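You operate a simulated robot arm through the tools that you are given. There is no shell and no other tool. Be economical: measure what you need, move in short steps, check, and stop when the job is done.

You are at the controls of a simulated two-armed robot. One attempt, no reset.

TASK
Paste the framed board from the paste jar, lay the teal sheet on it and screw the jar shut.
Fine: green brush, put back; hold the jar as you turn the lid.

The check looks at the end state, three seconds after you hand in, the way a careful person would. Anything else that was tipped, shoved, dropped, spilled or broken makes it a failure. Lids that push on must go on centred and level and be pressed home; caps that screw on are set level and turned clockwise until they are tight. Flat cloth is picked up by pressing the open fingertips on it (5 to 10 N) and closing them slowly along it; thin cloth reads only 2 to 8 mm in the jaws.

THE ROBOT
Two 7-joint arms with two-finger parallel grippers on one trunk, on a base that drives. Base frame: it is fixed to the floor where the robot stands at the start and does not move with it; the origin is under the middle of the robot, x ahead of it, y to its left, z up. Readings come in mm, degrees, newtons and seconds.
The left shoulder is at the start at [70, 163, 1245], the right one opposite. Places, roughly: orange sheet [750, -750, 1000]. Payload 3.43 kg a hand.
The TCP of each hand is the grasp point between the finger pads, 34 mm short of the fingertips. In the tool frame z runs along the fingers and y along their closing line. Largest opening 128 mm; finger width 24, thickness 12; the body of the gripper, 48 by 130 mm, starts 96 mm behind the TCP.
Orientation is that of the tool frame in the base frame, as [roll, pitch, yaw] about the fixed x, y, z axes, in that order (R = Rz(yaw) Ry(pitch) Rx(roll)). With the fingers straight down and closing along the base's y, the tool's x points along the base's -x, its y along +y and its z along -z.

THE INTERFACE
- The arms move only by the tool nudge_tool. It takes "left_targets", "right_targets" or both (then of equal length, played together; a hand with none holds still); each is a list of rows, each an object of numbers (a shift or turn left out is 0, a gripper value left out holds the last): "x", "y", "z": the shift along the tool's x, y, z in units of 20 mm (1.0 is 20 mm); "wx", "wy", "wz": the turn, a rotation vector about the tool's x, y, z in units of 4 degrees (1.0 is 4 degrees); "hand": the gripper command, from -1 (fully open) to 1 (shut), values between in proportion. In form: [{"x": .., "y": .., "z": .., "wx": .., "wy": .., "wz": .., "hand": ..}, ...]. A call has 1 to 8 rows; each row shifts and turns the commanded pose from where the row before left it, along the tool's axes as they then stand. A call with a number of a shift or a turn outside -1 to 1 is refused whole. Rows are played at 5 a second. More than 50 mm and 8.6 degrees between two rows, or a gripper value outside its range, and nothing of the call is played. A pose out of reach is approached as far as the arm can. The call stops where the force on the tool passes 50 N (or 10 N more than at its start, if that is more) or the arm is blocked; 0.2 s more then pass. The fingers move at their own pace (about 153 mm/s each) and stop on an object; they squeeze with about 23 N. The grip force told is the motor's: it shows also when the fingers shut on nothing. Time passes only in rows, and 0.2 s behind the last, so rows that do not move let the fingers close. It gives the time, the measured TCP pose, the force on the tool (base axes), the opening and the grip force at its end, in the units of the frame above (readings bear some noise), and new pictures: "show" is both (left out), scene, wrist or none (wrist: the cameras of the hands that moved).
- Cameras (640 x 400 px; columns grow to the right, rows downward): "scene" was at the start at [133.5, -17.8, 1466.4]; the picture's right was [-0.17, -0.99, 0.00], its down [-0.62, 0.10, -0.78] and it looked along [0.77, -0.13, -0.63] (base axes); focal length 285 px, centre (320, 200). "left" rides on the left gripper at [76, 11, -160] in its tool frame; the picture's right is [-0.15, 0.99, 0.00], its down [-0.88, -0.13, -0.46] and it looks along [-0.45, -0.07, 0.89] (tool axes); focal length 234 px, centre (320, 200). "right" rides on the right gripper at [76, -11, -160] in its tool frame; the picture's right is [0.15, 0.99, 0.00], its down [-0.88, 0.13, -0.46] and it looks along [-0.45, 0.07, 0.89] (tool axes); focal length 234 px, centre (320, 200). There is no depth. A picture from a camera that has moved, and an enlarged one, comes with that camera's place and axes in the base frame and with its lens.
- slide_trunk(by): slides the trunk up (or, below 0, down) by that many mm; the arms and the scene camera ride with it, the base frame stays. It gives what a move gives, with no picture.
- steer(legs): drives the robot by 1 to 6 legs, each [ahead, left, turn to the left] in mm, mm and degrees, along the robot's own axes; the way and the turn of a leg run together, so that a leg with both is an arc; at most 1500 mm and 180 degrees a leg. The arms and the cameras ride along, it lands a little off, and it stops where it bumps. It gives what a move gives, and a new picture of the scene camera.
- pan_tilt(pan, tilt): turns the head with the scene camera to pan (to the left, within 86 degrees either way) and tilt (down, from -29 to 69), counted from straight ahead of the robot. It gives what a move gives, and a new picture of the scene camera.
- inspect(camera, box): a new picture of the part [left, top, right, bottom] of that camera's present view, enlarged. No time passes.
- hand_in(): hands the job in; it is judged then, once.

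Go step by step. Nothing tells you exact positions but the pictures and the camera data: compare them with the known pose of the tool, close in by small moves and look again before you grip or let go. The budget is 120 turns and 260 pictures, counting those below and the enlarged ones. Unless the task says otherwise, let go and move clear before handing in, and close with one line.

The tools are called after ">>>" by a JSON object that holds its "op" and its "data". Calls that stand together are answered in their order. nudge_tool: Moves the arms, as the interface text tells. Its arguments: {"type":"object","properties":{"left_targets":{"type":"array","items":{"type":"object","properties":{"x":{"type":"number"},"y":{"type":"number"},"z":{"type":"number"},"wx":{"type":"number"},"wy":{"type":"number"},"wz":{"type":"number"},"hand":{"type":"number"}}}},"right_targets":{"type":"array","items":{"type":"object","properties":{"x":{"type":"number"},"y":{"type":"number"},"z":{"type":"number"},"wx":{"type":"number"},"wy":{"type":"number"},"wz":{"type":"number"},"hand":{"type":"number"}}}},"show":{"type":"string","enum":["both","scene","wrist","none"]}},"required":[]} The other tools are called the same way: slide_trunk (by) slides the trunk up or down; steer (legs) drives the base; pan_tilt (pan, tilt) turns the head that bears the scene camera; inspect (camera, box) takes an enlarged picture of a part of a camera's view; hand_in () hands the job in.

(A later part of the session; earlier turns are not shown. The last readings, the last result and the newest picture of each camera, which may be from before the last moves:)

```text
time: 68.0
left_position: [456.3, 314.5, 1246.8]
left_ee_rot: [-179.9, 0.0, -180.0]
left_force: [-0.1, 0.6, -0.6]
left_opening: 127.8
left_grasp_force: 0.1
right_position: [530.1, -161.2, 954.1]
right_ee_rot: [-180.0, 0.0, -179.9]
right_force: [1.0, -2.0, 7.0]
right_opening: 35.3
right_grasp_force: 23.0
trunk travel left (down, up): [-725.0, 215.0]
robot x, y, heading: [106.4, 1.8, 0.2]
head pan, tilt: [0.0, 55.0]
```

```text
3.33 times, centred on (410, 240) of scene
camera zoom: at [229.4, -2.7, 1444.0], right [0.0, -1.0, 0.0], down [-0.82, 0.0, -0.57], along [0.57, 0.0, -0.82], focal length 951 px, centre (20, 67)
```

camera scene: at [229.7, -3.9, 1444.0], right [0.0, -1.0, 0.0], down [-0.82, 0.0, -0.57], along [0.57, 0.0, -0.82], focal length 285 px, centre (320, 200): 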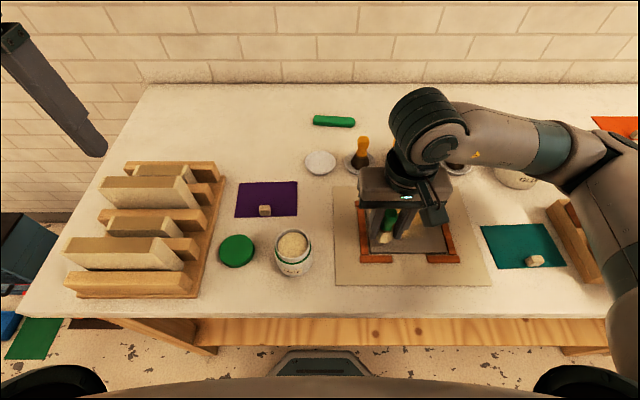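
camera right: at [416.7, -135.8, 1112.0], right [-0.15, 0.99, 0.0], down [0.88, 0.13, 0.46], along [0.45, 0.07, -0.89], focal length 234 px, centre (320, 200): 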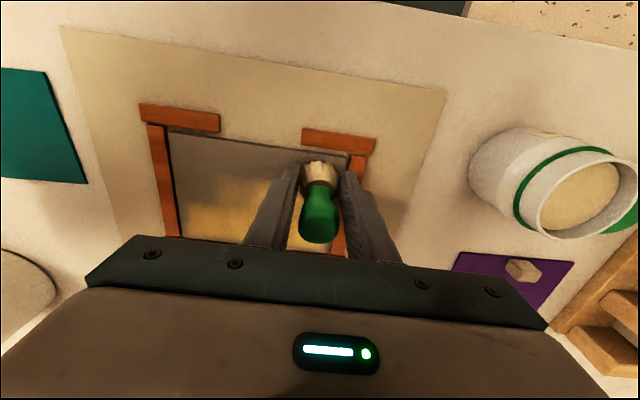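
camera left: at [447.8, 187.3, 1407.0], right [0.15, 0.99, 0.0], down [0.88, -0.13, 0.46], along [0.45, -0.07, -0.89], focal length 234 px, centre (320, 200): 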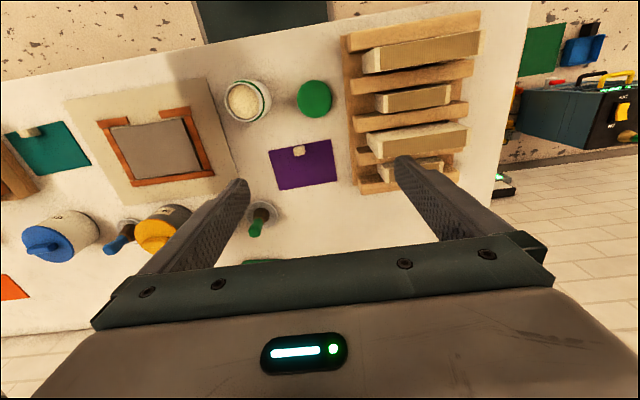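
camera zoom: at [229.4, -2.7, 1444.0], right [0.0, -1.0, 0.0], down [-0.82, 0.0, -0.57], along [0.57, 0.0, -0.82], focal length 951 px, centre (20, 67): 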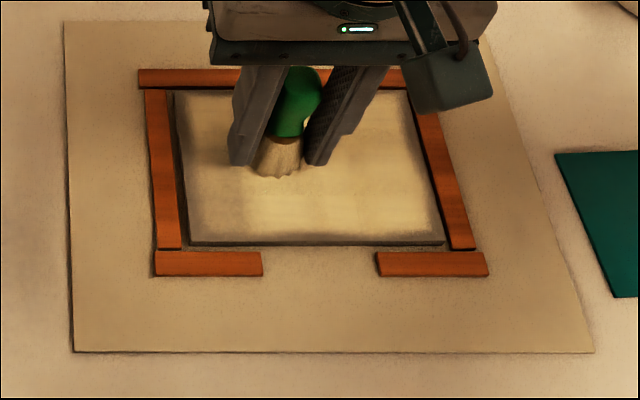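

The board is nearly fully pasted, with dull margins a few mm wide. I'll run one light perimeter pass to bring paste closer to the edges.

>>> {"op": "nudge_tool", "data": {"right_targets": [{"y": 1}, {"y": 1, "z": 0.03}, {"x": 1}, {"x": 1}, {"x": 0.2, "y": -0.9}, {"y": -1}, {"y": -1}, {"y": -1}], "show": "none"}}

>>> {"op": "nudge_tool", "data": {"right_targets": [{"y": -1}, {"y": -1}, {"y": -0.45}, {"x": -1}, {"x": -1}, {"x": -1}, {"x": -1}, {"x": -0.2, "y": 1}], "show": "none"}}

>>> {"op": "inspect", "data": {"camera": "scene", "box": [320, 180, 500, 300]}}

```text
time: 69.8
left_position: [452.7, 314.2, 1248.1]
left_ee_rot: [-180.0, 0.1, -180.0]
left_force: [-0.4, 0.0, 0.1]
left_opening: 128.0
left_grasp_force: 0.0
right_position: [483.6, -199.1, 954.1]
right_ee_rot: [-180.0, 0.1, -179.8]
right_force: [0.4, 7.7, 19.5]
right_opening: 35.3
right_grasp_force: 23.1
trunk travel left (down, up): [-725.0, 215.0]
robot x, y, heading: [111.1, -1.7, 0.2]
head pan, tilt: [0.0, 55.0]
```

```text
time: 71.7
left_position: [455.7, 314.5, 1247.1]
left_ee_rot: [-179.8, -0.1, -179.9]
left_force: [0.6, 0.5, -0.2]
left_opening: 127.9
left_grasp_force: 0.1
right_position: [570.4, -227.0, 954.4]
right_ee_rot: [180.0, 0.0, -179.9]
right_force: [0.1, -0.5, 0.0]
right_opening: 35.0
right_grasp_force: 23.1
trunk travel left (down, up): [-725.0, 215.0]
robot x, y, heading: [105.4, 2.6, -0.0]
head pan, tilt: [0.0, 55.0]
```

```text
3.33 times, centred on (410, 240) of scene
camera zoom: at [230.4, -1.8, 1443.9], right [0.0, -1.0, 0.0], down [-0.82, 0.0, -0.57], along [0.57, 0.0, -0.82], focal length 951 px, centre (20, 67)
```

zoom: 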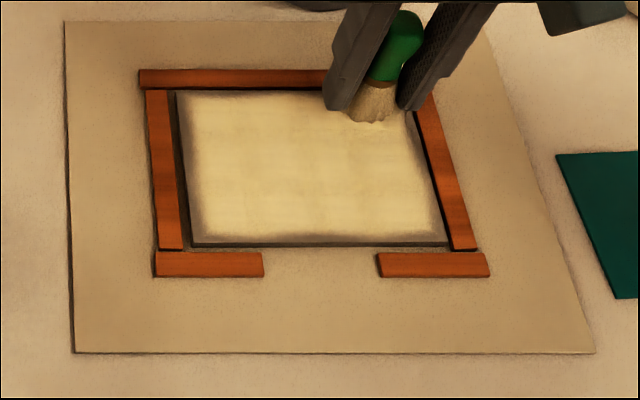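

The paste is good and even. I'm lifting and taking the brush back to its dish at (716.6, 0.7).

>>> {"op": "nudge_tool", "data": {"right_targets": [{"z": -1}, {"z": -1}, {"z": -1}, {"z": -1}, {"z": -1}, {"z": -1}, {"z": -1}, {"z": -1}], "show": "none"}}

>>> {"op": "nudge_tool", "data": {"right_targets": [{"y": 1, "x": -0.64}, {"y": 1, "x": -0.64}, {"y": 1, "x": -0.64}, {"y": 1, "x": -0.64}, {"y": 1, "x": -0.64}, {"y": 1, "x": -0.64}, {"y": 1, "x": -0.64}, {"y": 1, "x": -0.64}], "show": "none"}}

>>> {"op": "nudge_tool", "data": {"right_targets": [{"y": 1, "x": -0.64}, {"y": 1, "x": -0.64}, {"y": 1, "x": -0.64}, {"y": 0.4, "x": -0.25}, {"z": 1}, {"z": 1}]}}

```text
time: 73.5
left_position: [456.4, 313.7, 1248.3]
left_ee_rot: [-179.9, 0.0, -180.0]
left_force: [0.4, 0.1, -0.1]
left_opening: 128.2
left_grasp_force: 0.1
right_position: [569.3, -225.9, 1113.6]
right_ee_rot: [180.0, 0.0, -179.9]
right_force: [0.2, 0.0, -0.4]
right_opening: 35.3
right_grasp_force: 22.8
trunk travel left (down, up): [-725.0, 215.0]
robot x, y, heading: [105.5, -2.2, 0.1]
head pan, tilt: [0.0, 55.0]
```

```text
time: 75.2
left_position: [456.0, 315.7, 1247.0]
left_ee_rot: [-180.0, -0.1, -180.0]
left_force: [0.2, 0.4, 0.2]
left_opening: 127.8
left_grasp_force: 0.1
right_position: [673.4, -66.0, 1112.5]
right_ee_rot: [-179.9, 0.1, -179.9]
right_force: [-0.9, 0.0, -0.9]
right_opening: 35.1
right_grasp_force: 22.7
trunk travel left (down, up): [-725.0, 215.0]
robot x, y, heading: [107.2, 2.5, 0.2]
head pan, tilt: [0.0, 55.0]
```

```text
time: 76.7
left_position: [455.5, 314.1, 1248.0]
left_ee_rot: [-179.9, 0.0, -180.0]
left_force: [-0.4, -0.6, 0.4]
left_opening: 128.1
left_grasp_force: 0.0
right_position: [714.5, 2.1, 1073.7]
right_ee_rot: [-180.0, -0.1, -179.9]
right_force: [0.5, 0.2, 0.0]
right_opening: 35.4
right_grasp_force: 23.4
trunk travel left (down, up): [-725.0, 215.0]
robot x, y, heading: [105.0, 1.1, -0.1]
head pan, tilt: [0.0, 55.0]
camera scene: at [230.0, -3.2, 1443.9], right [0.0, -1.0, 0.0], down [-0.82, 0.0, -0.57], along [0.57, 0.0, -0.82], focal length 285 px, centre (320, 200)
camera right: at [639.6, -10.1, 1231.2], right [-0.15, 0.99, 0.0], down [0.88, 0.13, 0.46], along [0.45, 0.07, -0.89], focal length 234 px, centre (320, 200)
```

scene: 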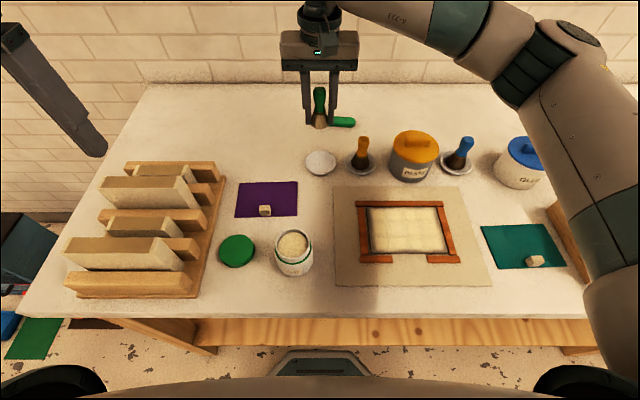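
right: 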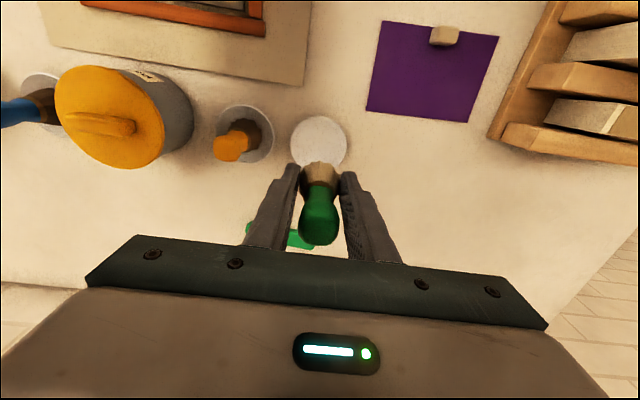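

The dish is at (718, 0.7), directly below. I'm lowering the brush.

>>> {"op": "nudge_tool", "data": {"right_targets": [{"z": 0.9, "x": -0.13, "y": -0.06}, {"z": 0.9}, {"z": 0.9}, {"z": 0.9}, {"z": 0.9}, {"z": 0.6}, {"z": 0.4}]}}

>>> {"op": "inspect", "data": {"camera": "right", "box": [250, 80, 400, 250]}}

```text
time: 78.2
left_position: [457.1, 313.4, 1247.8]
left_ee_rot: [-179.9, 0.0, 179.9]
left_force: [-0.1, 0.6, -0.8]
left_opening: 128.0
left_grasp_force: 0.1
right_position: [717.8, -0.8, 963.6]
right_ee_rot: [-180.0, 0.0, -180.0]
right_force: [-0.5, 0.0, -0.9]
right_opening: 35.2
right_grasp_force: 22.5
trunk travel left (down, up): [-725.0, 215.0]
robot x, y, heading: [105.4, -0.2, 0.0]
head pan, tilt: [0.0, 55.0]
camera scene: at [229.9, -3.2, 1443.9], right [0.0, -1.0, 0.0], down [-0.82, 0.0, -0.57], along [0.57, 0.0, -0.82], focal length 285 px, centre (320, 200)
camera right: at [642.8, -12.8, 1121.1], right [-0.15, 0.99, 0.0], down [0.88, 0.13, 0.46], along [0.45, 0.07, -0.89], focal length 234 px, centre (320, 200)
```

scene: 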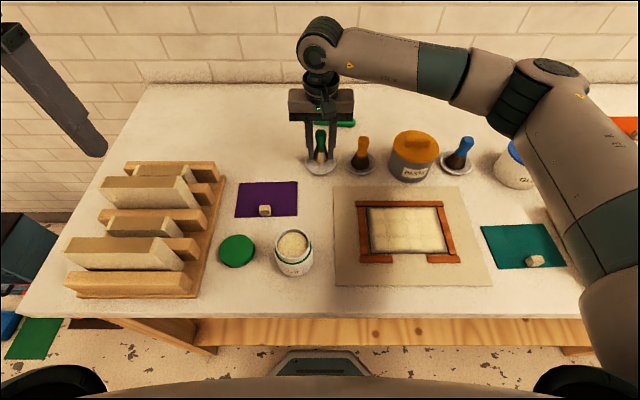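
right: 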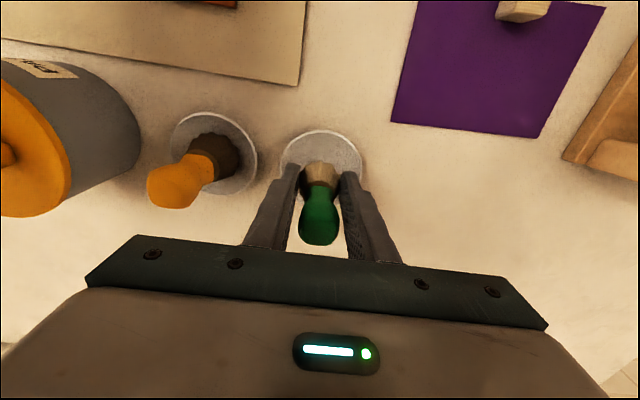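

```text
2.35 times, centred on (325, 165) of right
camera zoom: at [642.8, -12.8, 1121.1], right [-0.15, 0.99, 0.0], down [0.88, 0.13, 0.46], along [0.45, 0.07, -0.89], focal length 551 px, centre (308, 282)
```

zoom: 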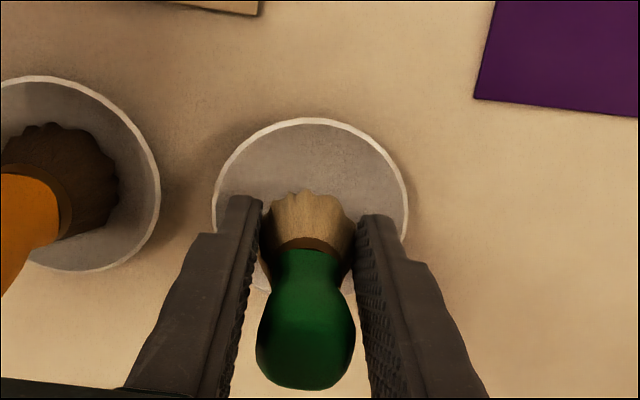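

>>> {"op": "nudge_tool", "data": {"right_targets": [{"z": 0.2}, {"z": 0.15}, {"z": 0.1}, {"z": 0.08}], "show": "none"}}

```text
time: 79.2
left_position: [457.8, 313.8, 1247.5]
left_ee_rot: [-179.9, 0.0, 180.0]
left_force: [1.0, 1.0, 0.0]
left_opening: 128.1
left_grasp_force: 0.1
right_position: [718.7, 0.2, 953.3]
right_ee_rot: [179.9, -0.1, -179.8]
right_force: [0.2, -1.0, -0.1]
right_opening: 35.2
right_grasp_force: 22.6
trunk travel left (down, up): [-725.0, 215.0]
robot x, y, heading: [106.5, -2.7, 0.4]
head pan, tilt: [0.0, 55.0]
```

>>> {"op": "nudge_tool", "data": {"right_targets": [{"z": 0.08}, {"z": 0.08}], "show": "none"}}

```text
time: 79.8
left_position: [455.9, 313.2, 1246.8]
left_ee_rot: [-179.9, 0.0, 180.0]
left_force: [-0.1, 0.9, -0.2]
left_opening: 128.0
left_grasp_force: 0.1
right_position: [718.1, -0.6, 949.8]
right_ee_rot: [-180.0, 0.1, -179.9]
right_force: [0.3, 0.7, -0.7]
right_opening: 35.2
right_grasp_force: 23.3
trunk travel left (down, up): [-725.0, 215.0]
robot x, y, heading: [106.6, 2.7, -0.1]
head pan, tilt: [0.0, 55.0]
```

>>> {"op": "nudge_tool", "data": {"right_targets": [{"z": 0.08}, {"z": 0.08}], "show": "none"}}

```text
time: 80.5
left_position: [456.0, 314.0, 1247.7]
left_ee_rot: [-179.9, 0.0, 180.0]
left_force: [-0.2, -0.1, 0.6]
left_opening: 127.5
left_grasp_force: 0.1
right_position: [718.2, -1.1, 947.3]
right_ee_rot: [180.0, 0.0, -179.9]
right_force: [-0.2, -0.3, 1.1]
right_opening: 35.1
right_grasp_force: 23.1
trunk travel left (down, up): [-725.0, 215.0]
robot x, y, heading: [110.7, 4.2, 0.3]
head pan, tilt: [0.0, 55.0]
```

>>> {"op": "nudge_tool", "data": {"right_targets": [{"z": 0.06}, {}], "show": "wrist"}}

```text
time: 81.0
left_position: [455.5, 313.7, 1247.6]
left_ee_rot: [-179.9, -0.1, -180.0]
left_force: [0.9, 0.1, -0.6]
left_opening: 127.9
left_grasp_force: 0.0
right_position: [718.0, -1.1, 948.5]
right_ee_rot: [180.0, 0.1, -179.8]
right_force: [2.8, 1.2, 10.7]
right_opening: 34.9
right_grasp_force: 22.7
trunk travel left (down, up): [-725.0, 215.0]
robot x, y, heading: [107.9, 2.1, 0.3]
head pan, tilt: [0.0, 55.0]
camera right: at [642.5, -12.8, 1104.3], right [-0.15, 0.99, 0.0], down [0.88, 0.13, 0.46], along [0.45, 0.07, -0.89], focal length 234 px, centre (320, 200)
```

right: 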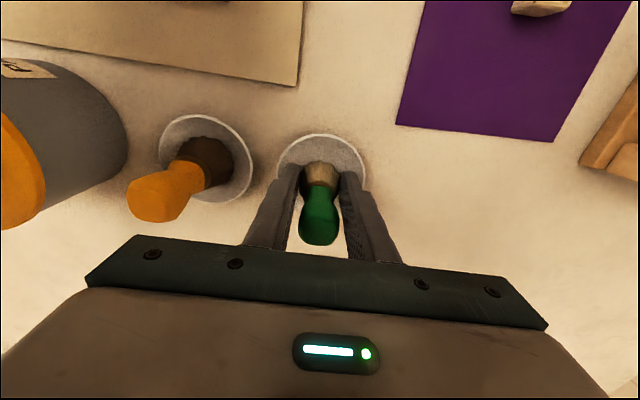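

The brush is seated on the dish with 10 N. I'm opening slightly, then rising straight up.

>>> {"op": "nudge_tool", "data": {"right_targets": [{"hand": 0.4}, {"hand": 0.3}, {}], "show": "none"}}

>>> {"op": "nudge_tool", "data": {"right_targets": [{"z": -0.4}, {"z": -0.6}, {"z": -0.8}, {"z": -1}, {"z": -1}, {"z": -1}, {"z": -1}, {"z": -1}]}}

```text
time: 81.8
left_position: [456.2, 314.6, 1247.6]
left_ee_rot: [-179.9, 0.0, -180.0]
left_force: [0.1, 0.2, 0.0]
left_opening: 127.8
left_grasp_force: 0.0
right_position: [718.7, 0.1, 944.5]
right_ee_rot: [180.0, -0.1, -179.9]
right_force: [0.2, 5.5, -1.3]
right_opening: 40.5
right_grasp_force: 0.1
trunk travel left (down, up): [-725.0, 215.0]
robot x, y, heading: [107.3, 3.2, -0.1]
head pan, tilt: [0.0, 55.0]
```

```text
time: 83.7
left_position: [454.9, 314.5, 1248.5]
left_ee_rot: [-179.9, 0.1, -180.0]
left_force: [0.0, -0.6, -0.1]
left_opening: 128.2
left_grasp_force: 0.1
right_position: [717.4, -2.8, 1080.9]
right_ee_rot: [-180.0, 0.1, -179.9]
right_force: [0.1, -0.3, 0.5]
right_opening: 44.7
right_grasp_force: 0.1
trunk travel left (down, up): [-725.0, 215.0]
robot x, y, heading: [108.9, -0.7, 0.4]
head pan, tilt: [0.0, 55.0]
camera scene: at [229.3, -2.9, 1443.9], right [0.0, -1.0, 0.0], down [-0.82, 0.0, -0.57], along [0.57, 0.0, -0.82], focal length 285 px, centre (320, 200)
camera right: at [642.0, -12.8, 1238.8], right [-0.15, 0.99, 0.0], down [0.88, 0.13, 0.46], along [0.45, 0.07, -0.89], focal length 234 px, centre (320, 200)
```

scene: 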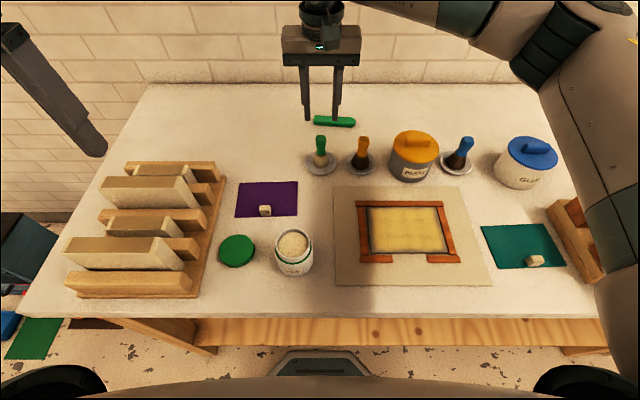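
right: 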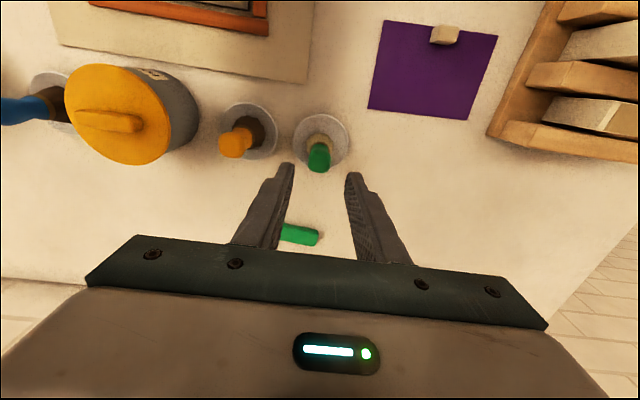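

The green brush stands back in its dish. Next is the teal sheet; I'll move the right hand over to it and look closely at the tab.

>>> {"op": "nudge_tool", "data": {"right_targets": [{"z": -1, "x": 0.5}, {"z": -1, "x": 0.8, "y": -0.5}, {"x": 0.8, "y": -1}, {"x": 0.8, "y": -1}, {"x": 0.8, "y": -1}, {"x": 0.8, "y": -1}, {"x": 0.8, "y": -1}, {"x": 0.8, "y": -1}], "show": "none"}}

>>> {"op": "nudge_tool", "data": {"right_targets": [{"x": 0.8, "y": -1}, {"x": 0.8, "y": -1}, {"x": 0.8, "y": -1}, {"x": 0.8, "y": -1}, {"x": 0.8, "y": -1}, {"x": 0.8, "y": -1}, {"x": 0.8, "y": -1}, {"x": 0.8, "y": -1}], "show": "none"}}

>>> {"op": "nudge_tool", "data": {"right_targets": [{"y": -1}, {"y": -1}, {"y": -1}, {"y": -1}, {"y": -1}, {"y": -1}, {"y": -0.8}]}}

```text
time: 85.5
left_position: [454.3, 312.9, 1247.1]
left_ee_rot: [180.0, 0.1, 179.9]
left_force: [-0.4, 0.1, 0.0]
left_opening: 127.9
left_grasp_force: 0.1
right_position: [595.2, -133.6, 1123.2]
right_ee_rot: [179.9, 0.0, -179.9]
right_force: [0.7, -0.3, -0.3]
right_opening: 44.7
right_grasp_force: 0.1
trunk travel left (down, up): [-725.0, 215.0]
robot x, y, heading: [111.9, -2.6, -0.2]
head pan, tilt: [0.0, 55.0]
```

```text
time: 87.2
left_position: [455.1, 313.1, 1248.9]
left_ee_rot: [-180.0, -0.1, -179.9]
left_force: [-0.2, 0.5, -0.2]
left_opening: 128.1
left_grasp_force: 0.1
right_position: [466.9, -291.0, 1121.0]
right_ee_rot: [179.9, 0.0, -179.8]
right_force: [-0.1, 0.9, 0.1]
right_opening: 44.5
right_grasp_force: 0.2
trunk travel left (down, up): [-725.0, 215.0]
robot x, y, heading: [105.9, 2.0, -0.1]
head pan, tilt: [0.0, 55.0]
```

```text
time: 88.8
left_position: [455.1, 312.9, 1248.7]
left_ee_rot: [-180.0, -0.1, -179.9]
left_force: [-0.6, -0.1, 0.7]
left_opening: 127.7
left_grasp_force: 0.1
right_position: [469.4, -427.8, 1122.0]
right_ee_rot: [179.9, 0.1, -180.0]
right_force: [-0.2, -0.2, -0.7]
right_opening: 44.8
right_grasp_force: 0.1
trunk travel left (down, up): [-725.0, 215.0]
robot x, y, heading: [105.0, -1.4, 0.2]
head pan, tilt: [0.0, 55.0]
camera scene: at [228.9, -3.8, 1444.0], right [0.0, -1.0, 0.0], down [-0.82, 0.0, -0.57], along [0.57, 0.0, -0.82], focal length 285 px, centre (320, 200)
camera right: at [392.5, -440.3, 1279.4], right [-0.15, 0.99, 0.0], down [0.88, 0.13, 0.46], along [0.45, 0.07, -0.89], focal length 234 px, centre (320, 200)
```

scene: 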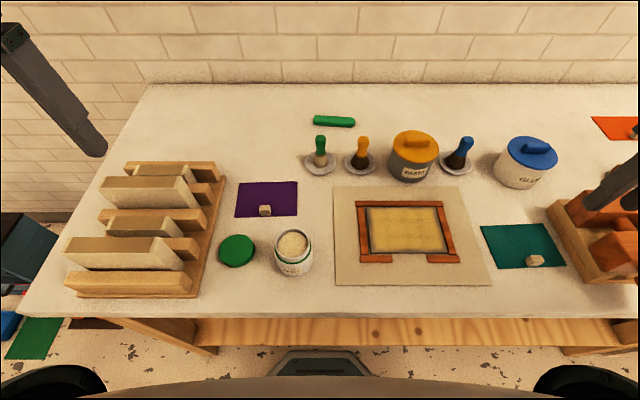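
right: 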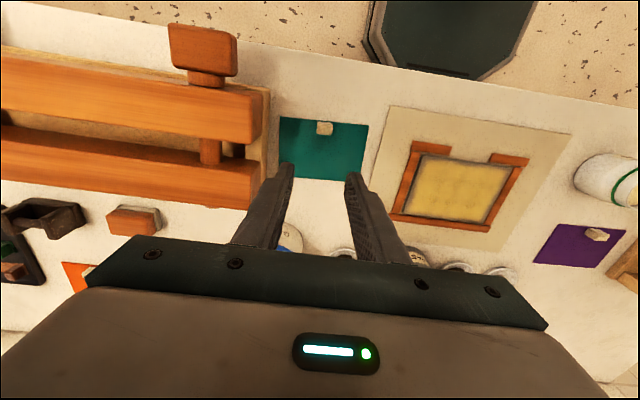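

>>> {"op": "inspect", "data": {"camera": "right", "box": [240, 90, 400, 220]}}

>>> {"op": "inspect", "data": {"camera": "scene", "box": [460, 200, 600, 290]}}

```text
3.08 times, centred on (320, 155) of right
camera zoom: at [392.5, -440.3, 1279.4], right [-0.15, 0.99, 0.0], down [0.88, 0.13, 0.46], along [0.45, 0.07, -0.89], focal length 720 px, centre (320, 338)
```

zoom: 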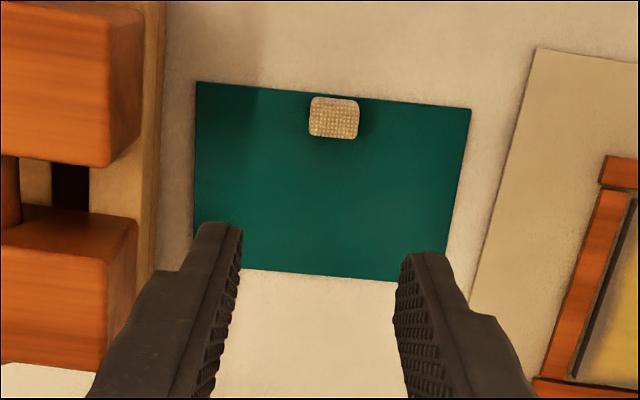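

```text
4.44 times, centred on (530, 245) of scene
camera zoom: at [228.9, -3.8, 1444.0], right [0.0, -1.0, 0.0], down [-0.82, 0.0, -0.57], along [0.57, 0.0, -0.82], focal length 1268 px, centre (-613, 0)
```

zoom: 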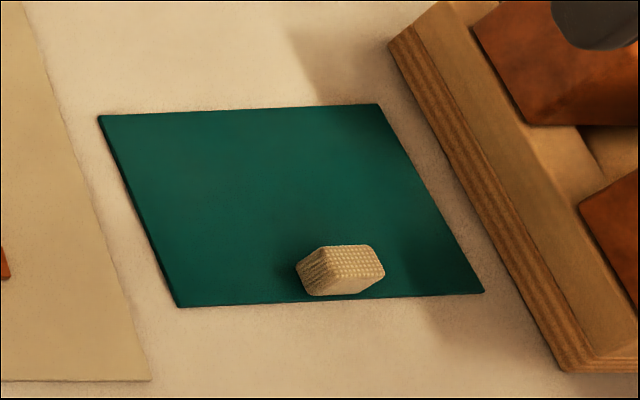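

The sheet is about 97×140 mm, centred at (495, -421) with yaw ≈+3.7°. It has a knurled tab 25 mm wide at (454, -424). I'm aligning and descending over the tab.

>>> {"op": "nudge_tool", "data": {"right_targets": [{"x": 0.77, "y": 0.19, "wz": -0.9, "hand": 0.1}, {"z": 1}, {"z": 1}, {"z": 1}, {"z": 1}, {"z": 1}, {"z": 1}, {"z": 0.8}], "show": "wrist"}}

>>> {"op": "inspect", "data": {"camera": "right", "box": [240, 90, 400, 220]}}

```text
time: 90.7
left_position: [456.2, 313.3, 1247.4]
left_ee_rot: [-180.0, 0.0, -180.0]
left_force: [0.4, 0.7, 0.3]
left_opening: 127.9
left_grasp_force: 0.0
right_position: [453.5, -424.4, 985.8]
right_ee_rot: [179.9, 0.0, -176.3]
right_force: [0.7, -0.8, -0.8]
right_opening: 57.6
right_grasp_force: 0.1
trunk travel left (down, up): [-725.0, 215.0]
robot x, y, heading: [107.8, 0.1, 0.1]
head pan, tilt: [0.0, 55.0]
camera right: at [379.1, -440.9, 1143.3], right [-0.21, 0.98, 0.0], down [0.87, 0.19, 0.46], along [0.45, 0.1, -0.89], focal length 234 px, centre (320, 200)
```

right: 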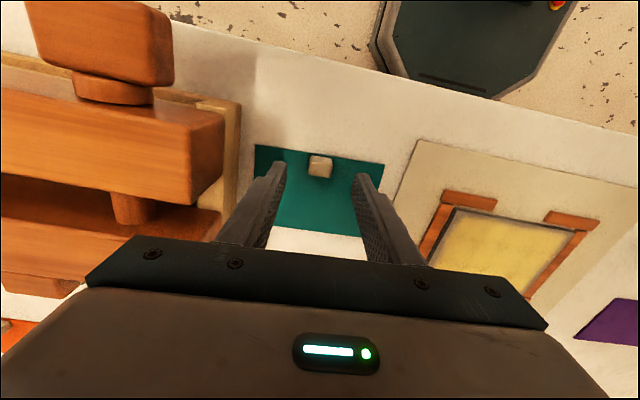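

```text
3.08 times, centred on (320, 155) of right
camera zoom: at [379.1, -440.9, 1143.3], right [-0.21, 0.98, 0.0], down [0.87, 0.19, 0.46], along [0.45, 0.1, -0.89], focal length 720 px, centre (320, 338)
```

zoom: 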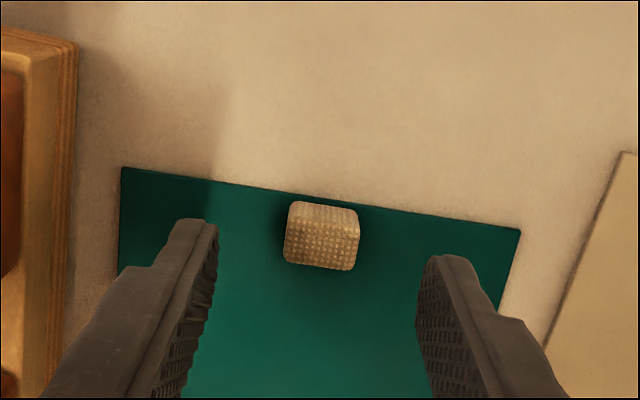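

Aligned. I'm descending so the fingertips end just above the sheet beside the tab.

>>> {"op": "nudge_tool", "data": {"right_targets": [{"z": 0.7, "x": -0.1, "y": 0.05}, {"z": 0.7}, {"z": 0.5}, {"z": 0.3}], "show": "wrist"}}

>>> {"op": "inspect", "data": {"camera": "scene", "box": [460, 180, 620, 290]}}

```text
time: 91.7
left_position: [456.2, 314.5, 1247.8]
left_ee_rot: [-180.0, -0.1, -179.9]
left_force: [0.2, -0.5, -0.2]
left_opening: 128.3
left_grasp_force: 0.1
right_position: [454.4, -424.2, 940.7]
right_ee_rot: [-180.0, 0.0, -176.3]
right_force: [-0.2, 0.5, -0.3]
right_opening: 57.8
right_grasp_force: 0.0
trunk travel left (down, up): [-725.0, 215.0]
robot x, y, heading: [106.7, -2.3, 0.3]
head pan, tilt: [0.0, 55.0]
camera right: at [380.7, -439.7, 1098.7], right [-0.21, 0.98, 0.0], down [0.87, 0.19, 0.46], along [0.45, 0.1, -0.89], focal length 234 px, centre (320, 200)
```

right: 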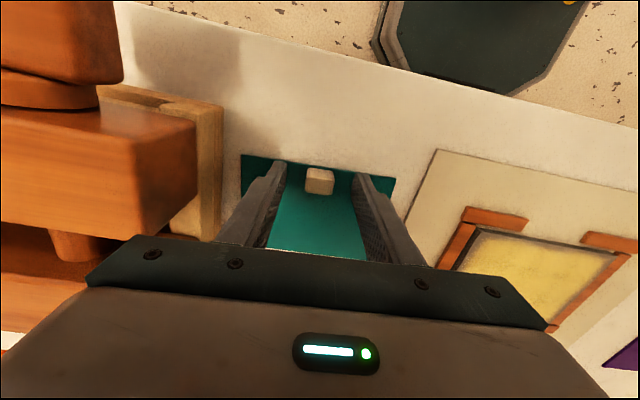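

```text
3.64 times, centred on (540, 235) of scene
camera zoom: at [229.7, -3.5, 1444.0], right [0.0, -1.0, 0.0], down [-0.82, 0.0, -0.57], along [0.57, 0.0, -0.82], focal length 1038 px, centre (-480, 73)
```

zoom: 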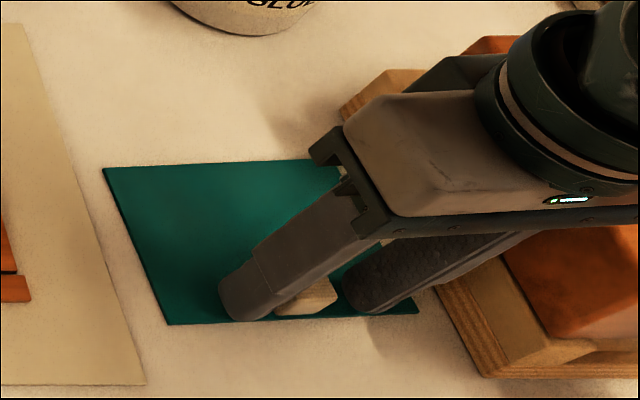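

The fingers straddle the tab. I'm closing gently.

>>> {"op": "nudge_tool", "data": {"right_targets": [{"hand": 0.4}, {"hand": 0.7}, {"hand": 1}, {}, {}], "show": "wrist"}}

>>> {"op": "nudge_tool", "data": {"right_targets": [{"z": -0.4}, {"z": -0.6}, {"z": -0.8}, {"z": -0.8}]}}

>>> {"op": "inspect", "data": {"camera": "scene", "box": [460, 160, 620, 290]}}

```text
time: 92.8
left_position: [455.7, 313.6, 1247.4]
left_ee_rot: [-179.9, 0.0, 180.0]
left_force: [0.7, 0.2, 0.1]
left_opening: 128.0
left_grasp_force: 0.2
right_position: [454.7, -423.0, 942.5]
right_ee_rot: [180.0, 0.0, -176.3]
right_force: [0.0, -0.7, -0.2]
right_opening: 22.5
right_grasp_force: 22.9
trunk travel left (down, up): [-725.0, 215.0]
robot x, y, heading: [105.6, -3.2, -0.1]
head pan, tilt: [0.0, 55.0]
camera right: at [380.6, -439.5, 1098.9], right [-0.21, 0.98, 0.0], down [0.87, 0.19, 0.46], along [0.45, 0.1, -0.89], focal length 234 px, centre (320, 200)
```

right: 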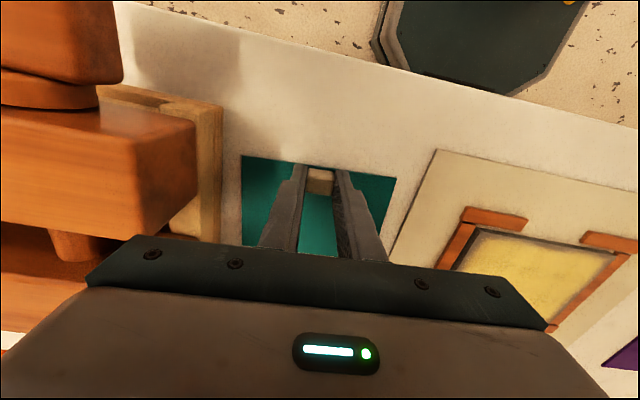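

```text
time: 93.8
left_position: [455.8, 314.6, 1247.8]
left_ee_rot: [-179.8, -0.1, 180.0]
left_force: [0.4, -0.3, -0.5]
left_opening: 128.2
left_grasp_force: 0.0
right_position: [453.4, -423.4, 992.4]
right_ee_rot: [180.0, -0.1, -176.2]
right_force: [-1.3, -0.2, -0.1]
right_opening: 0.0
right_grasp_force: 22.9
trunk travel left (down, up): [-725.0, 215.0]
robot x, y, heading: [108.2, 1.4, 0.6]
head pan, tilt: [0.0, 55.0]
camera scene: at [229.4, -3.1, 1444.0], right [0.0, -1.0, 0.0], down [-0.82, 0.0, -0.57], along [0.57, 0.0, -0.82], focal length 285 px, centre (320, 200)
camera right: at [379.8, -439.5, 1150.3], right [-0.21, 0.98, 0.0], down [0.87, 0.19, 0.45], along [0.44, 0.1, -0.89], focal length 234 px, centre (320, 200)
```

scene: 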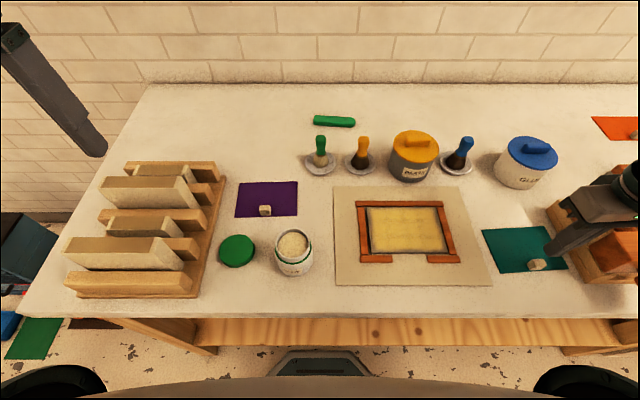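
right: 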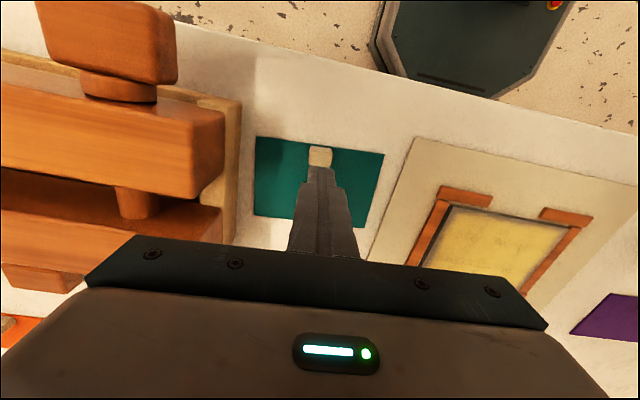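

```text
3.08 times, centred on (540, 225) of scene
camera zoom: at [229.4, -3.1, 1444.0], right [0.0, -1.0, 0.0], down [-0.82, 0.0, -0.57], along [0.57, 0.0, -0.82], focal length 878 px, centre (-357, 123)
```

zoom: 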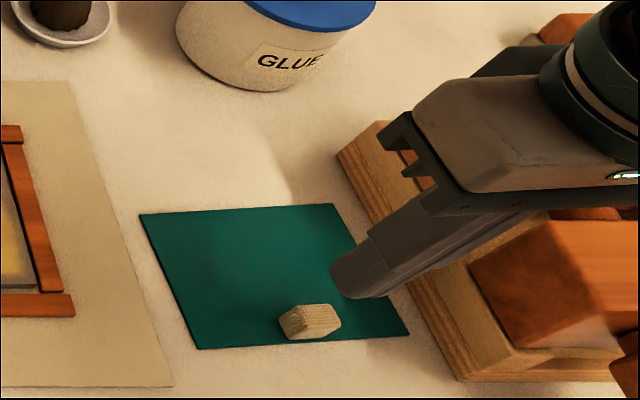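

The fingers slipped off the top of the tab: too high and slightly too far ahead. I'll reopen, shift back 5 mm, and go down until the fingertips feel the sheet.

>>> {"op": "nudge_tool", "data": {"right_targets": [{"hand": 0.3, "x": 0.25}, {}, {"z": 0.8}, {"z": 0.8}, {"z": 0.7}, {"z": 0.3}, {"z": 0.15}], "show": "wrist"}}

```text
time: 95.5
left_position: [455.4, 313.7, 1248.2]
left_ee_rot: [-180.0, 0.0, 180.0]
left_force: [-0.6, -0.2, -0.1]
left_opening: 128.1
left_grasp_force: 0.0
right_position: [450.2, -422.2, 938.5]
right_ee_rot: [-179.9, 0.0, -176.4]
right_force: [0.4, 0.6, -0.2]
right_opening: 45.0
right_grasp_force: 0.1
trunk travel left (down, up): [-725.0, 215.0]
robot x, y, heading: [104.2, 2.1, 0.0]
head pan, tilt: [0.0, 55.0]
camera right: at [375.4, -438.9, 1095.4], right [-0.21, 0.98, 0.0], down [0.87, 0.19, 0.46], along [0.45, 0.1, -0.89], focal length 234 px, centre (320, 200)
```

right: 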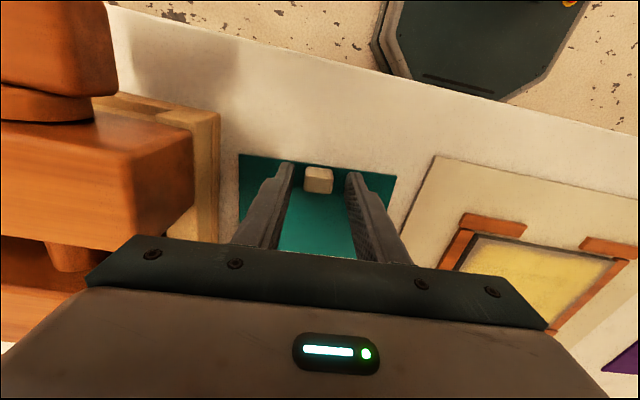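

>>> {"op": "nudge_tool", "data": {"right_targets": [{"z": 0.12}, {"z": 0.12}, {"z": 0.12}, {"z": 0.12}], "show": "none"}}

```text
time: 96.4
left_position: [453.9, 315.3, 1246.4]
left_ee_rot: [-179.8, 0.1, 179.9]
left_force: [0.7, 0.4, -0.1]
left_opening: 127.9
left_grasp_force: 0.1
right_position: [448.7, -421.7, 935.8]
right_ee_rot: [-179.6, 0.8, -176.3]
right_force: [-8.5, 2.3, 32.2]
right_opening: 44.7
right_grasp_force: 0.0
trunk travel left (down, up): [-725.0, 215.0]
robot x, y, heading: [104.9, 0.1, 0.1]
head pan, tilt: [0.0, 55.0]
stopped in row 4 (right hand): the force on the tool passed its limit (the readings are from after the stop); the commanded pose is now the measured one
```

The fingertips touch the sheet at TCP z≈936. I'm backing off 1.5 mm and closing.

>>> {"op": "nudge_tool", "data": {"right_targets": [{"z": -0.1}, {"hand": 0.5}, {"hand": 0.7}, {"hand": 1}, {}, {}], "show": "none"}}

>>> {"op": "inspect", "data": {"camera": "right", "box": [220, 90, 420, 240]}}

```text
time: 97.8
left_position: [454.9, 314.3, 1247.5]
left_ee_rot: [-179.9, -0.1, 180.0]
left_force: [-0.1, 0.3, 0.1]
left_opening: 127.8
left_grasp_force: 0.0
right_position: [451.9, -423.7, 936.0]
right_ee_rot: [-179.6, 0.6, -176.4]
right_force: [1.9, -6.8, 29.3]
right_opening: 22.8
right_grasp_force: 22.9
trunk travel left (down, up): [-725.0, 215.0]
robot x, y, heading: [106.5, 3.4, 0.1]
head pan, tilt: [0.0, 55.0]
```

```text
2.67 times, centred on (320, 165) of right
camera zoom: at [375.4, -439.9, 1093.0], right [-0.21, 0.98, -0.01], down [0.87, 0.19, 0.46], along [0.46, 0.09, -0.89], focal length 624 px, centre (320, 293)
```

zoom: 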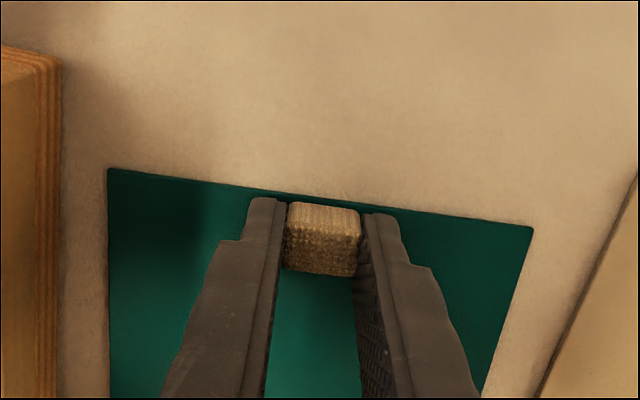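

Gripped on the tab at 22.8 mm. I'm lifting slowly and checking.

>>> {"op": "nudge_tool", "data": {"right_targets": [{"z": -0.15}, {"z": -0.25}, {"z": -0.4}, {"z": -0.6}, {"z": -0.8}]}}

>>> {"op": "inspect", "data": {"camera": "scene", "box": [460, 160, 620, 290]}}

```text
time: 99.0
left_position: [455.7, 312.7, 1246.9]
left_ee_rot: [-179.9, -0.1, 179.9]
left_force: [-0.3, -0.3, 0.1]
left_opening: 127.7
left_grasp_force: 0.0
right_position: [450.9, -422.6, 979.4]
right_ee_rot: [-179.8, 0.5, -176.4]
right_force: [0.0, 0.1, 0.2]
right_opening: 22.6
right_grasp_force: 22.7
trunk travel left (down, up): [-725.0, 215.0]
robot x, y, heading: [107.4, -2.1, 0.1]
head pan, tilt: [0.0, 55.0]
camera scene: at [229.2, -3.0, 1444.0], right [0.0, -1.0, 0.0], down [-0.82, 0.0, -0.57], along [0.57, 0.0, -0.82], focal length 285 px, centre (320, 200)
camera right: at [375.4, -439.3, 1136.5], right [-0.21, 0.98, -0.01], down [0.87, 0.19, 0.46], along [0.45, 0.09, -0.89], focal length 234 px, centre (320, 200)
```

scene: 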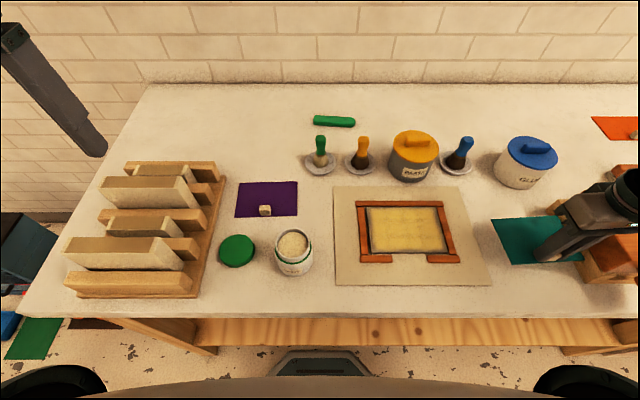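
right: 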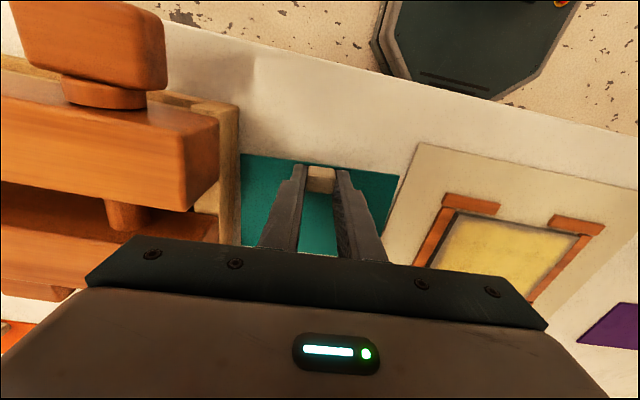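

```text
3.08 times, centred on (540, 225) of scene
camera zoom: at [229.2, -3.0, 1444.0], right [0.0, -1.0, 0.0], down [-0.82, 0.0, -0.57], along [0.57, 0.0, -0.82], focal length 878 px, centre (-357, 123)
```

zoom: 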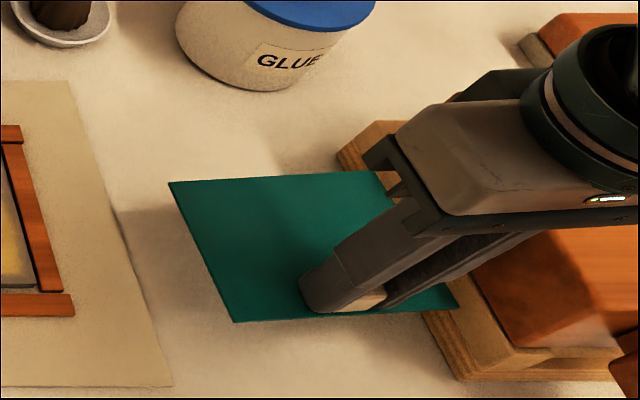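

The sheet is rigid and lifts flat. I'm carrying it over to the board and squaring it up.

>>> {"op": "nudge_tool", "data": {"right_targets": [{"z": -0.8, "wz": 0.4, "wy": -0.12}, {"z": -0.8, "wz": 0.42}, {"y": 1}, {"y": 1}, {"y": 1}, {"y": 1}, {"y": 1}, {"y": 1}], "show": "none"}}

>>> {"op": "nudge_tool", "data": {"right_targets": [{"y": 1, "x": -0.32}, {"y": 1, "x": -0.32}, {"y": 1, "x": -0.32}, {"y": 1, "x": -0.32}, {"y": 1, "x": -0.32}, {"y": 1, "x": -0.32}, {"y": 0.2, "x": -0.05}]}}

>>> {"op": "inspect", "data": {"camera": "right", "box": [180, 60, 460, 240]}}

>>> {"op": "inspect", "data": {"camera": "scene", "box": [320, 160, 500, 300]}}

```text
time: 100.8
left_position: [456.7, 312.9, 1247.5]
left_ee_rot: [-179.9, -0.1, 179.9]
left_force: [0.2, -0.3, 0.9]
left_opening: 128.1
left_grasp_force: 0.0
right_position: [484.8, -316.8, 1009.6]
right_ee_rot: [-179.8, 0.7, -179.7]
right_force: [0.5, 1.1, -0.2]
right_opening: 22.8
right_grasp_force: 22.7
right hand out of reach, approached as far as the arm can: row 4, 5, 6, 7, 8
trunk travel left (down, up): [-725.0, 215.0]
robot x, y, heading: [110.6, 1.0, 0.3]
head pan, tilt: [0.0, 55.0]
```

```text
time: 102.4
left_position: [455.5, 313.5, 1247.5]
left_ee_rot: [180.0, 0.0, -180.0]
left_force: [0.7, 0.0, -0.2]
left_opening: 127.8
left_grasp_force: 0.1
right_position: [525.9, -192.7, 1012.2]
right_ee_rot: [-179.8, 1.1, -179.7]
right_force: [-0.3, -0.6, -0.8]
right_opening: 22.8
right_grasp_force: 23.0
trunk travel left (down, up): [-725.0, 215.0]
robot x, y, heading: [107.0, 3.4, 0.0]
head pan, tilt: [0.0, 55.0]
camera scene: at [229.4, -3.7, 1444.0], right [0.0, -1.0, 0.0], down [-0.82, 0.0, -0.57], along [0.57, 0.0, -0.82], focal length 285 px, centre (320, 200)
camera right: at [447.0, -204.7, 1167.8], right [-0.15, 0.99, -0.01], down [0.87, 0.14, 0.47], along [0.47, 0.07, -0.88], focal length 234 px, centre (320, 200)
```

scene: 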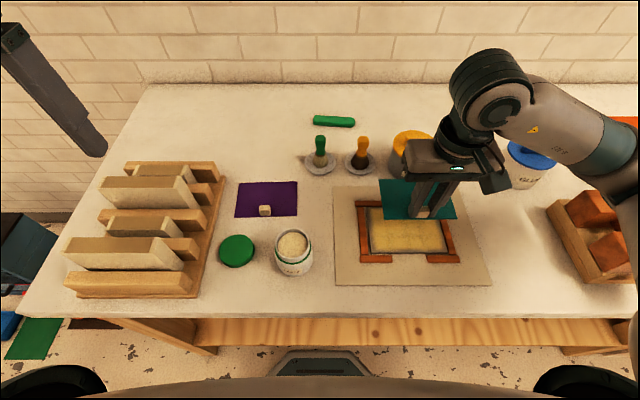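
right: 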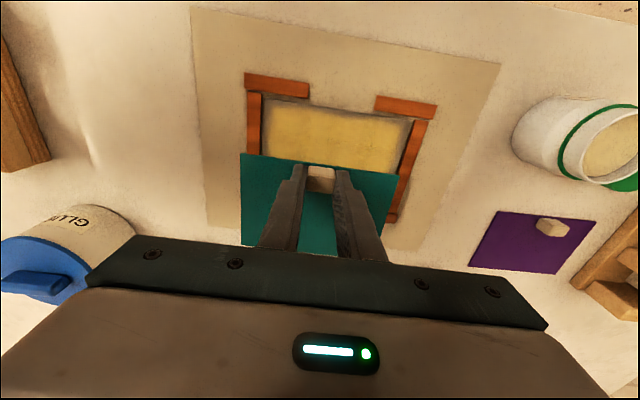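

```text
2.22 times, centred on (320, 150) of right
camera zoom: at [447.0, -204.7, 1167.8], right [-0.15, 0.99, -0.01], down [0.87, 0.14, 0.47], along [0.47, 0.07, -0.88], focal length 520 px, centre (320, 311)
```

zoom: 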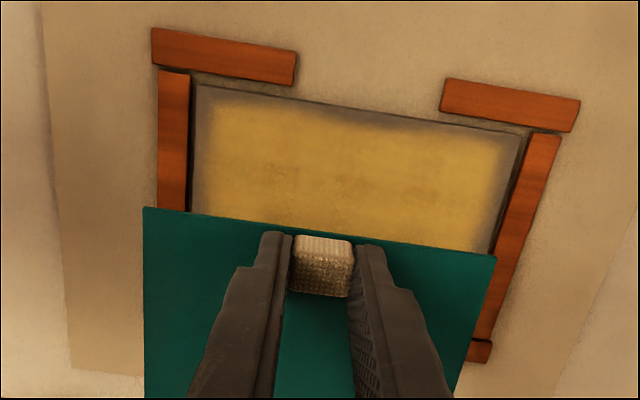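

```text
2.86 times, centred on (410, 230) of scene
camera zoom: at [229.4, -3.7, 1444.0], right [0.0, -1.0, 0.0], down [-0.82, 0.0, -0.57], along [0.57, 0.0, -0.82], focal length 815 px, centre (63, 114)
```

zoom: 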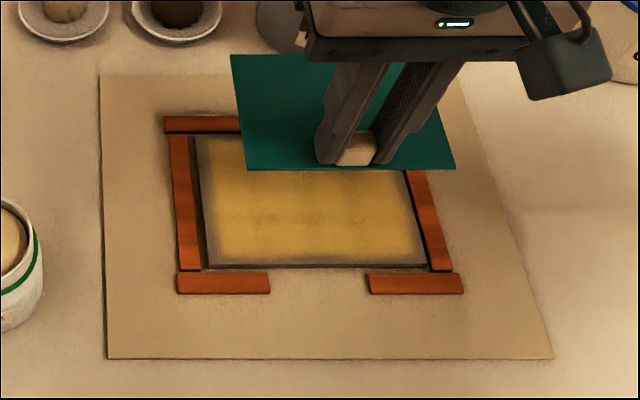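

The arm is at its inner reach limit again and drifted to x=526. I'll back the robot off 70 mm, which carries the hand back as well.

>>> {"op": "steer", "data": {"legs": [[-70, 0, 0]]}}

```text
time: 103.4
left_position: [386.4, 313.2, 1247.6]
left_ee_rot: [-180.0, -0.1, -180.0]
left_force: [-0.3, -0.6, 0.3]
left_opening: 128.2
left_grasp_force: 0.1
right_position: [456.0, -191.8, 1011.9]
right_ee_rot: [-179.9, 0.9, -179.6]
right_force: [1.1, -0.7, -0.3]
right_opening: 22.7
right_grasp_force: 23.1
trunk travel left (down, up): [-725.0, 215.0]
robot x, y, heading: [40.6, 0.2, 0.0]
head pan, tilt: [0.0, 55.0]
camera scene: at [160.7, -3.5, 1443.8], right [0.0, -1.0, 0.0], down [-0.82, 0.0, -0.57], along [0.57, 0.0, -0.82], focal length 285 px, centre (320, 200)
```

scene: 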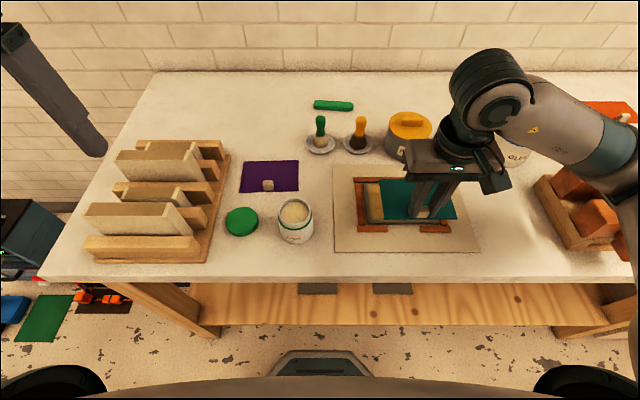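

>>> {"op": "nudge_tool", "data": {"right_targets": [{"wy": 0.22, "y": 0.35}, {"x": -0.85, "y": 0.35}, {"x": -0.85}, {"z": 0.8}, {"z": 0.7}]}}

>>> {"op": "inspect", "data": {"camera": "right", "box": [180, 60, 460, 240]}}

>>> {"op": "inspect", "data": {"camera": "scene", "box": [330, 140, 490, 260]}}

```text
time: 104.6
left_position: [385.6, 314.2, 1247.3]
left_ee_rot: [-179.9, -0.1, 180.0]
left_force: [0.3, 0.1, 0.2]
left_opening: 128.0
left_grasp_force: 0.1
right_position: [487.3, -180.0, 981.3]
right_ee_rot: [-179.8, 0.2, -179.5]
right_force: [0.5, 0.1, -0.4]
right_opening: 22.6
right_grasp_force: 22.8
trunk travel left (down, up): [-725.0, 215.0]
robot x, y, heading: [42.6, 1.1, 0.2]
head pan, tilt: [0.0, 55.0]
camera scene: at [159.2, -3.6, 1444.0], right [0.0, -1.0, 0.0], down [-0.82, 0.0, -0.57], along [0.57, 0.0, -0.82], focal length 285 px, centre (320, 200)
camera right: at [412.8, -191.4, 1138.8], right [-0.15, 0.99, 0.0], down [0.88, 0.14, 0.46], along [0.45, 0.07, -0.89], focal length 234 px, centre (320, 200)
```

scene: 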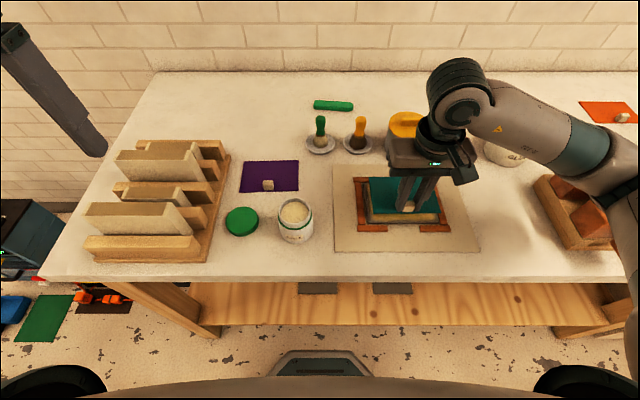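
right: 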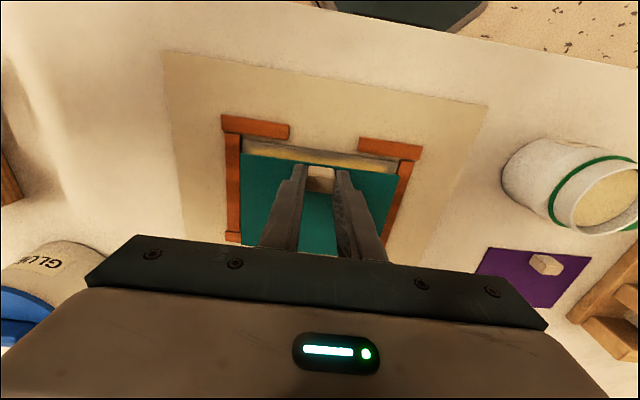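

```text
2.22 times, centred on (320, 150) of right
camera zoom: at [412.8, -191.4, 1138.8], right [-0.15, 0.99, 0.0], down [0.88, 0.14, 0.46], along [0.45, 0.07, -0.89], focal length 520 px, centre (320, 311)
```

zoom: 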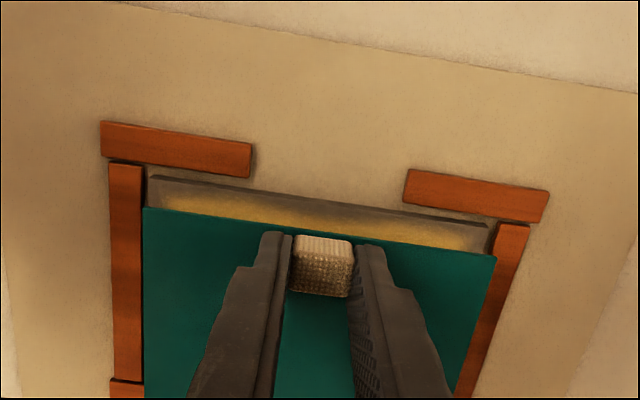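

```text
3.33 times, centred on (410, 200) of scene
camera zoom: at [159.2, -3.6, 1444.0], right [0.0, -1.0, 0.0], down [-0.82, 0.0, -0.57], along [0.57, 0.0, -0.82], focal length 951 px, centre (20, 200)
```

zoom: 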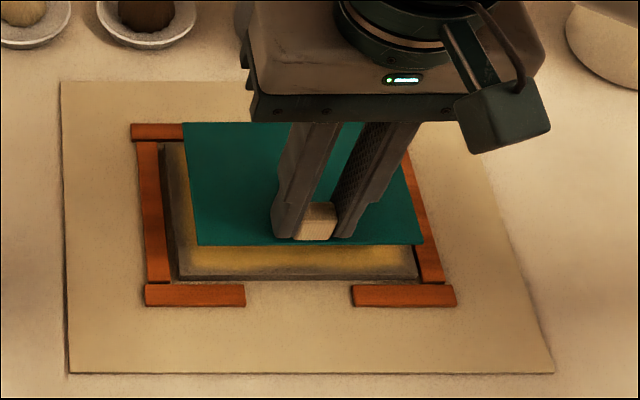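

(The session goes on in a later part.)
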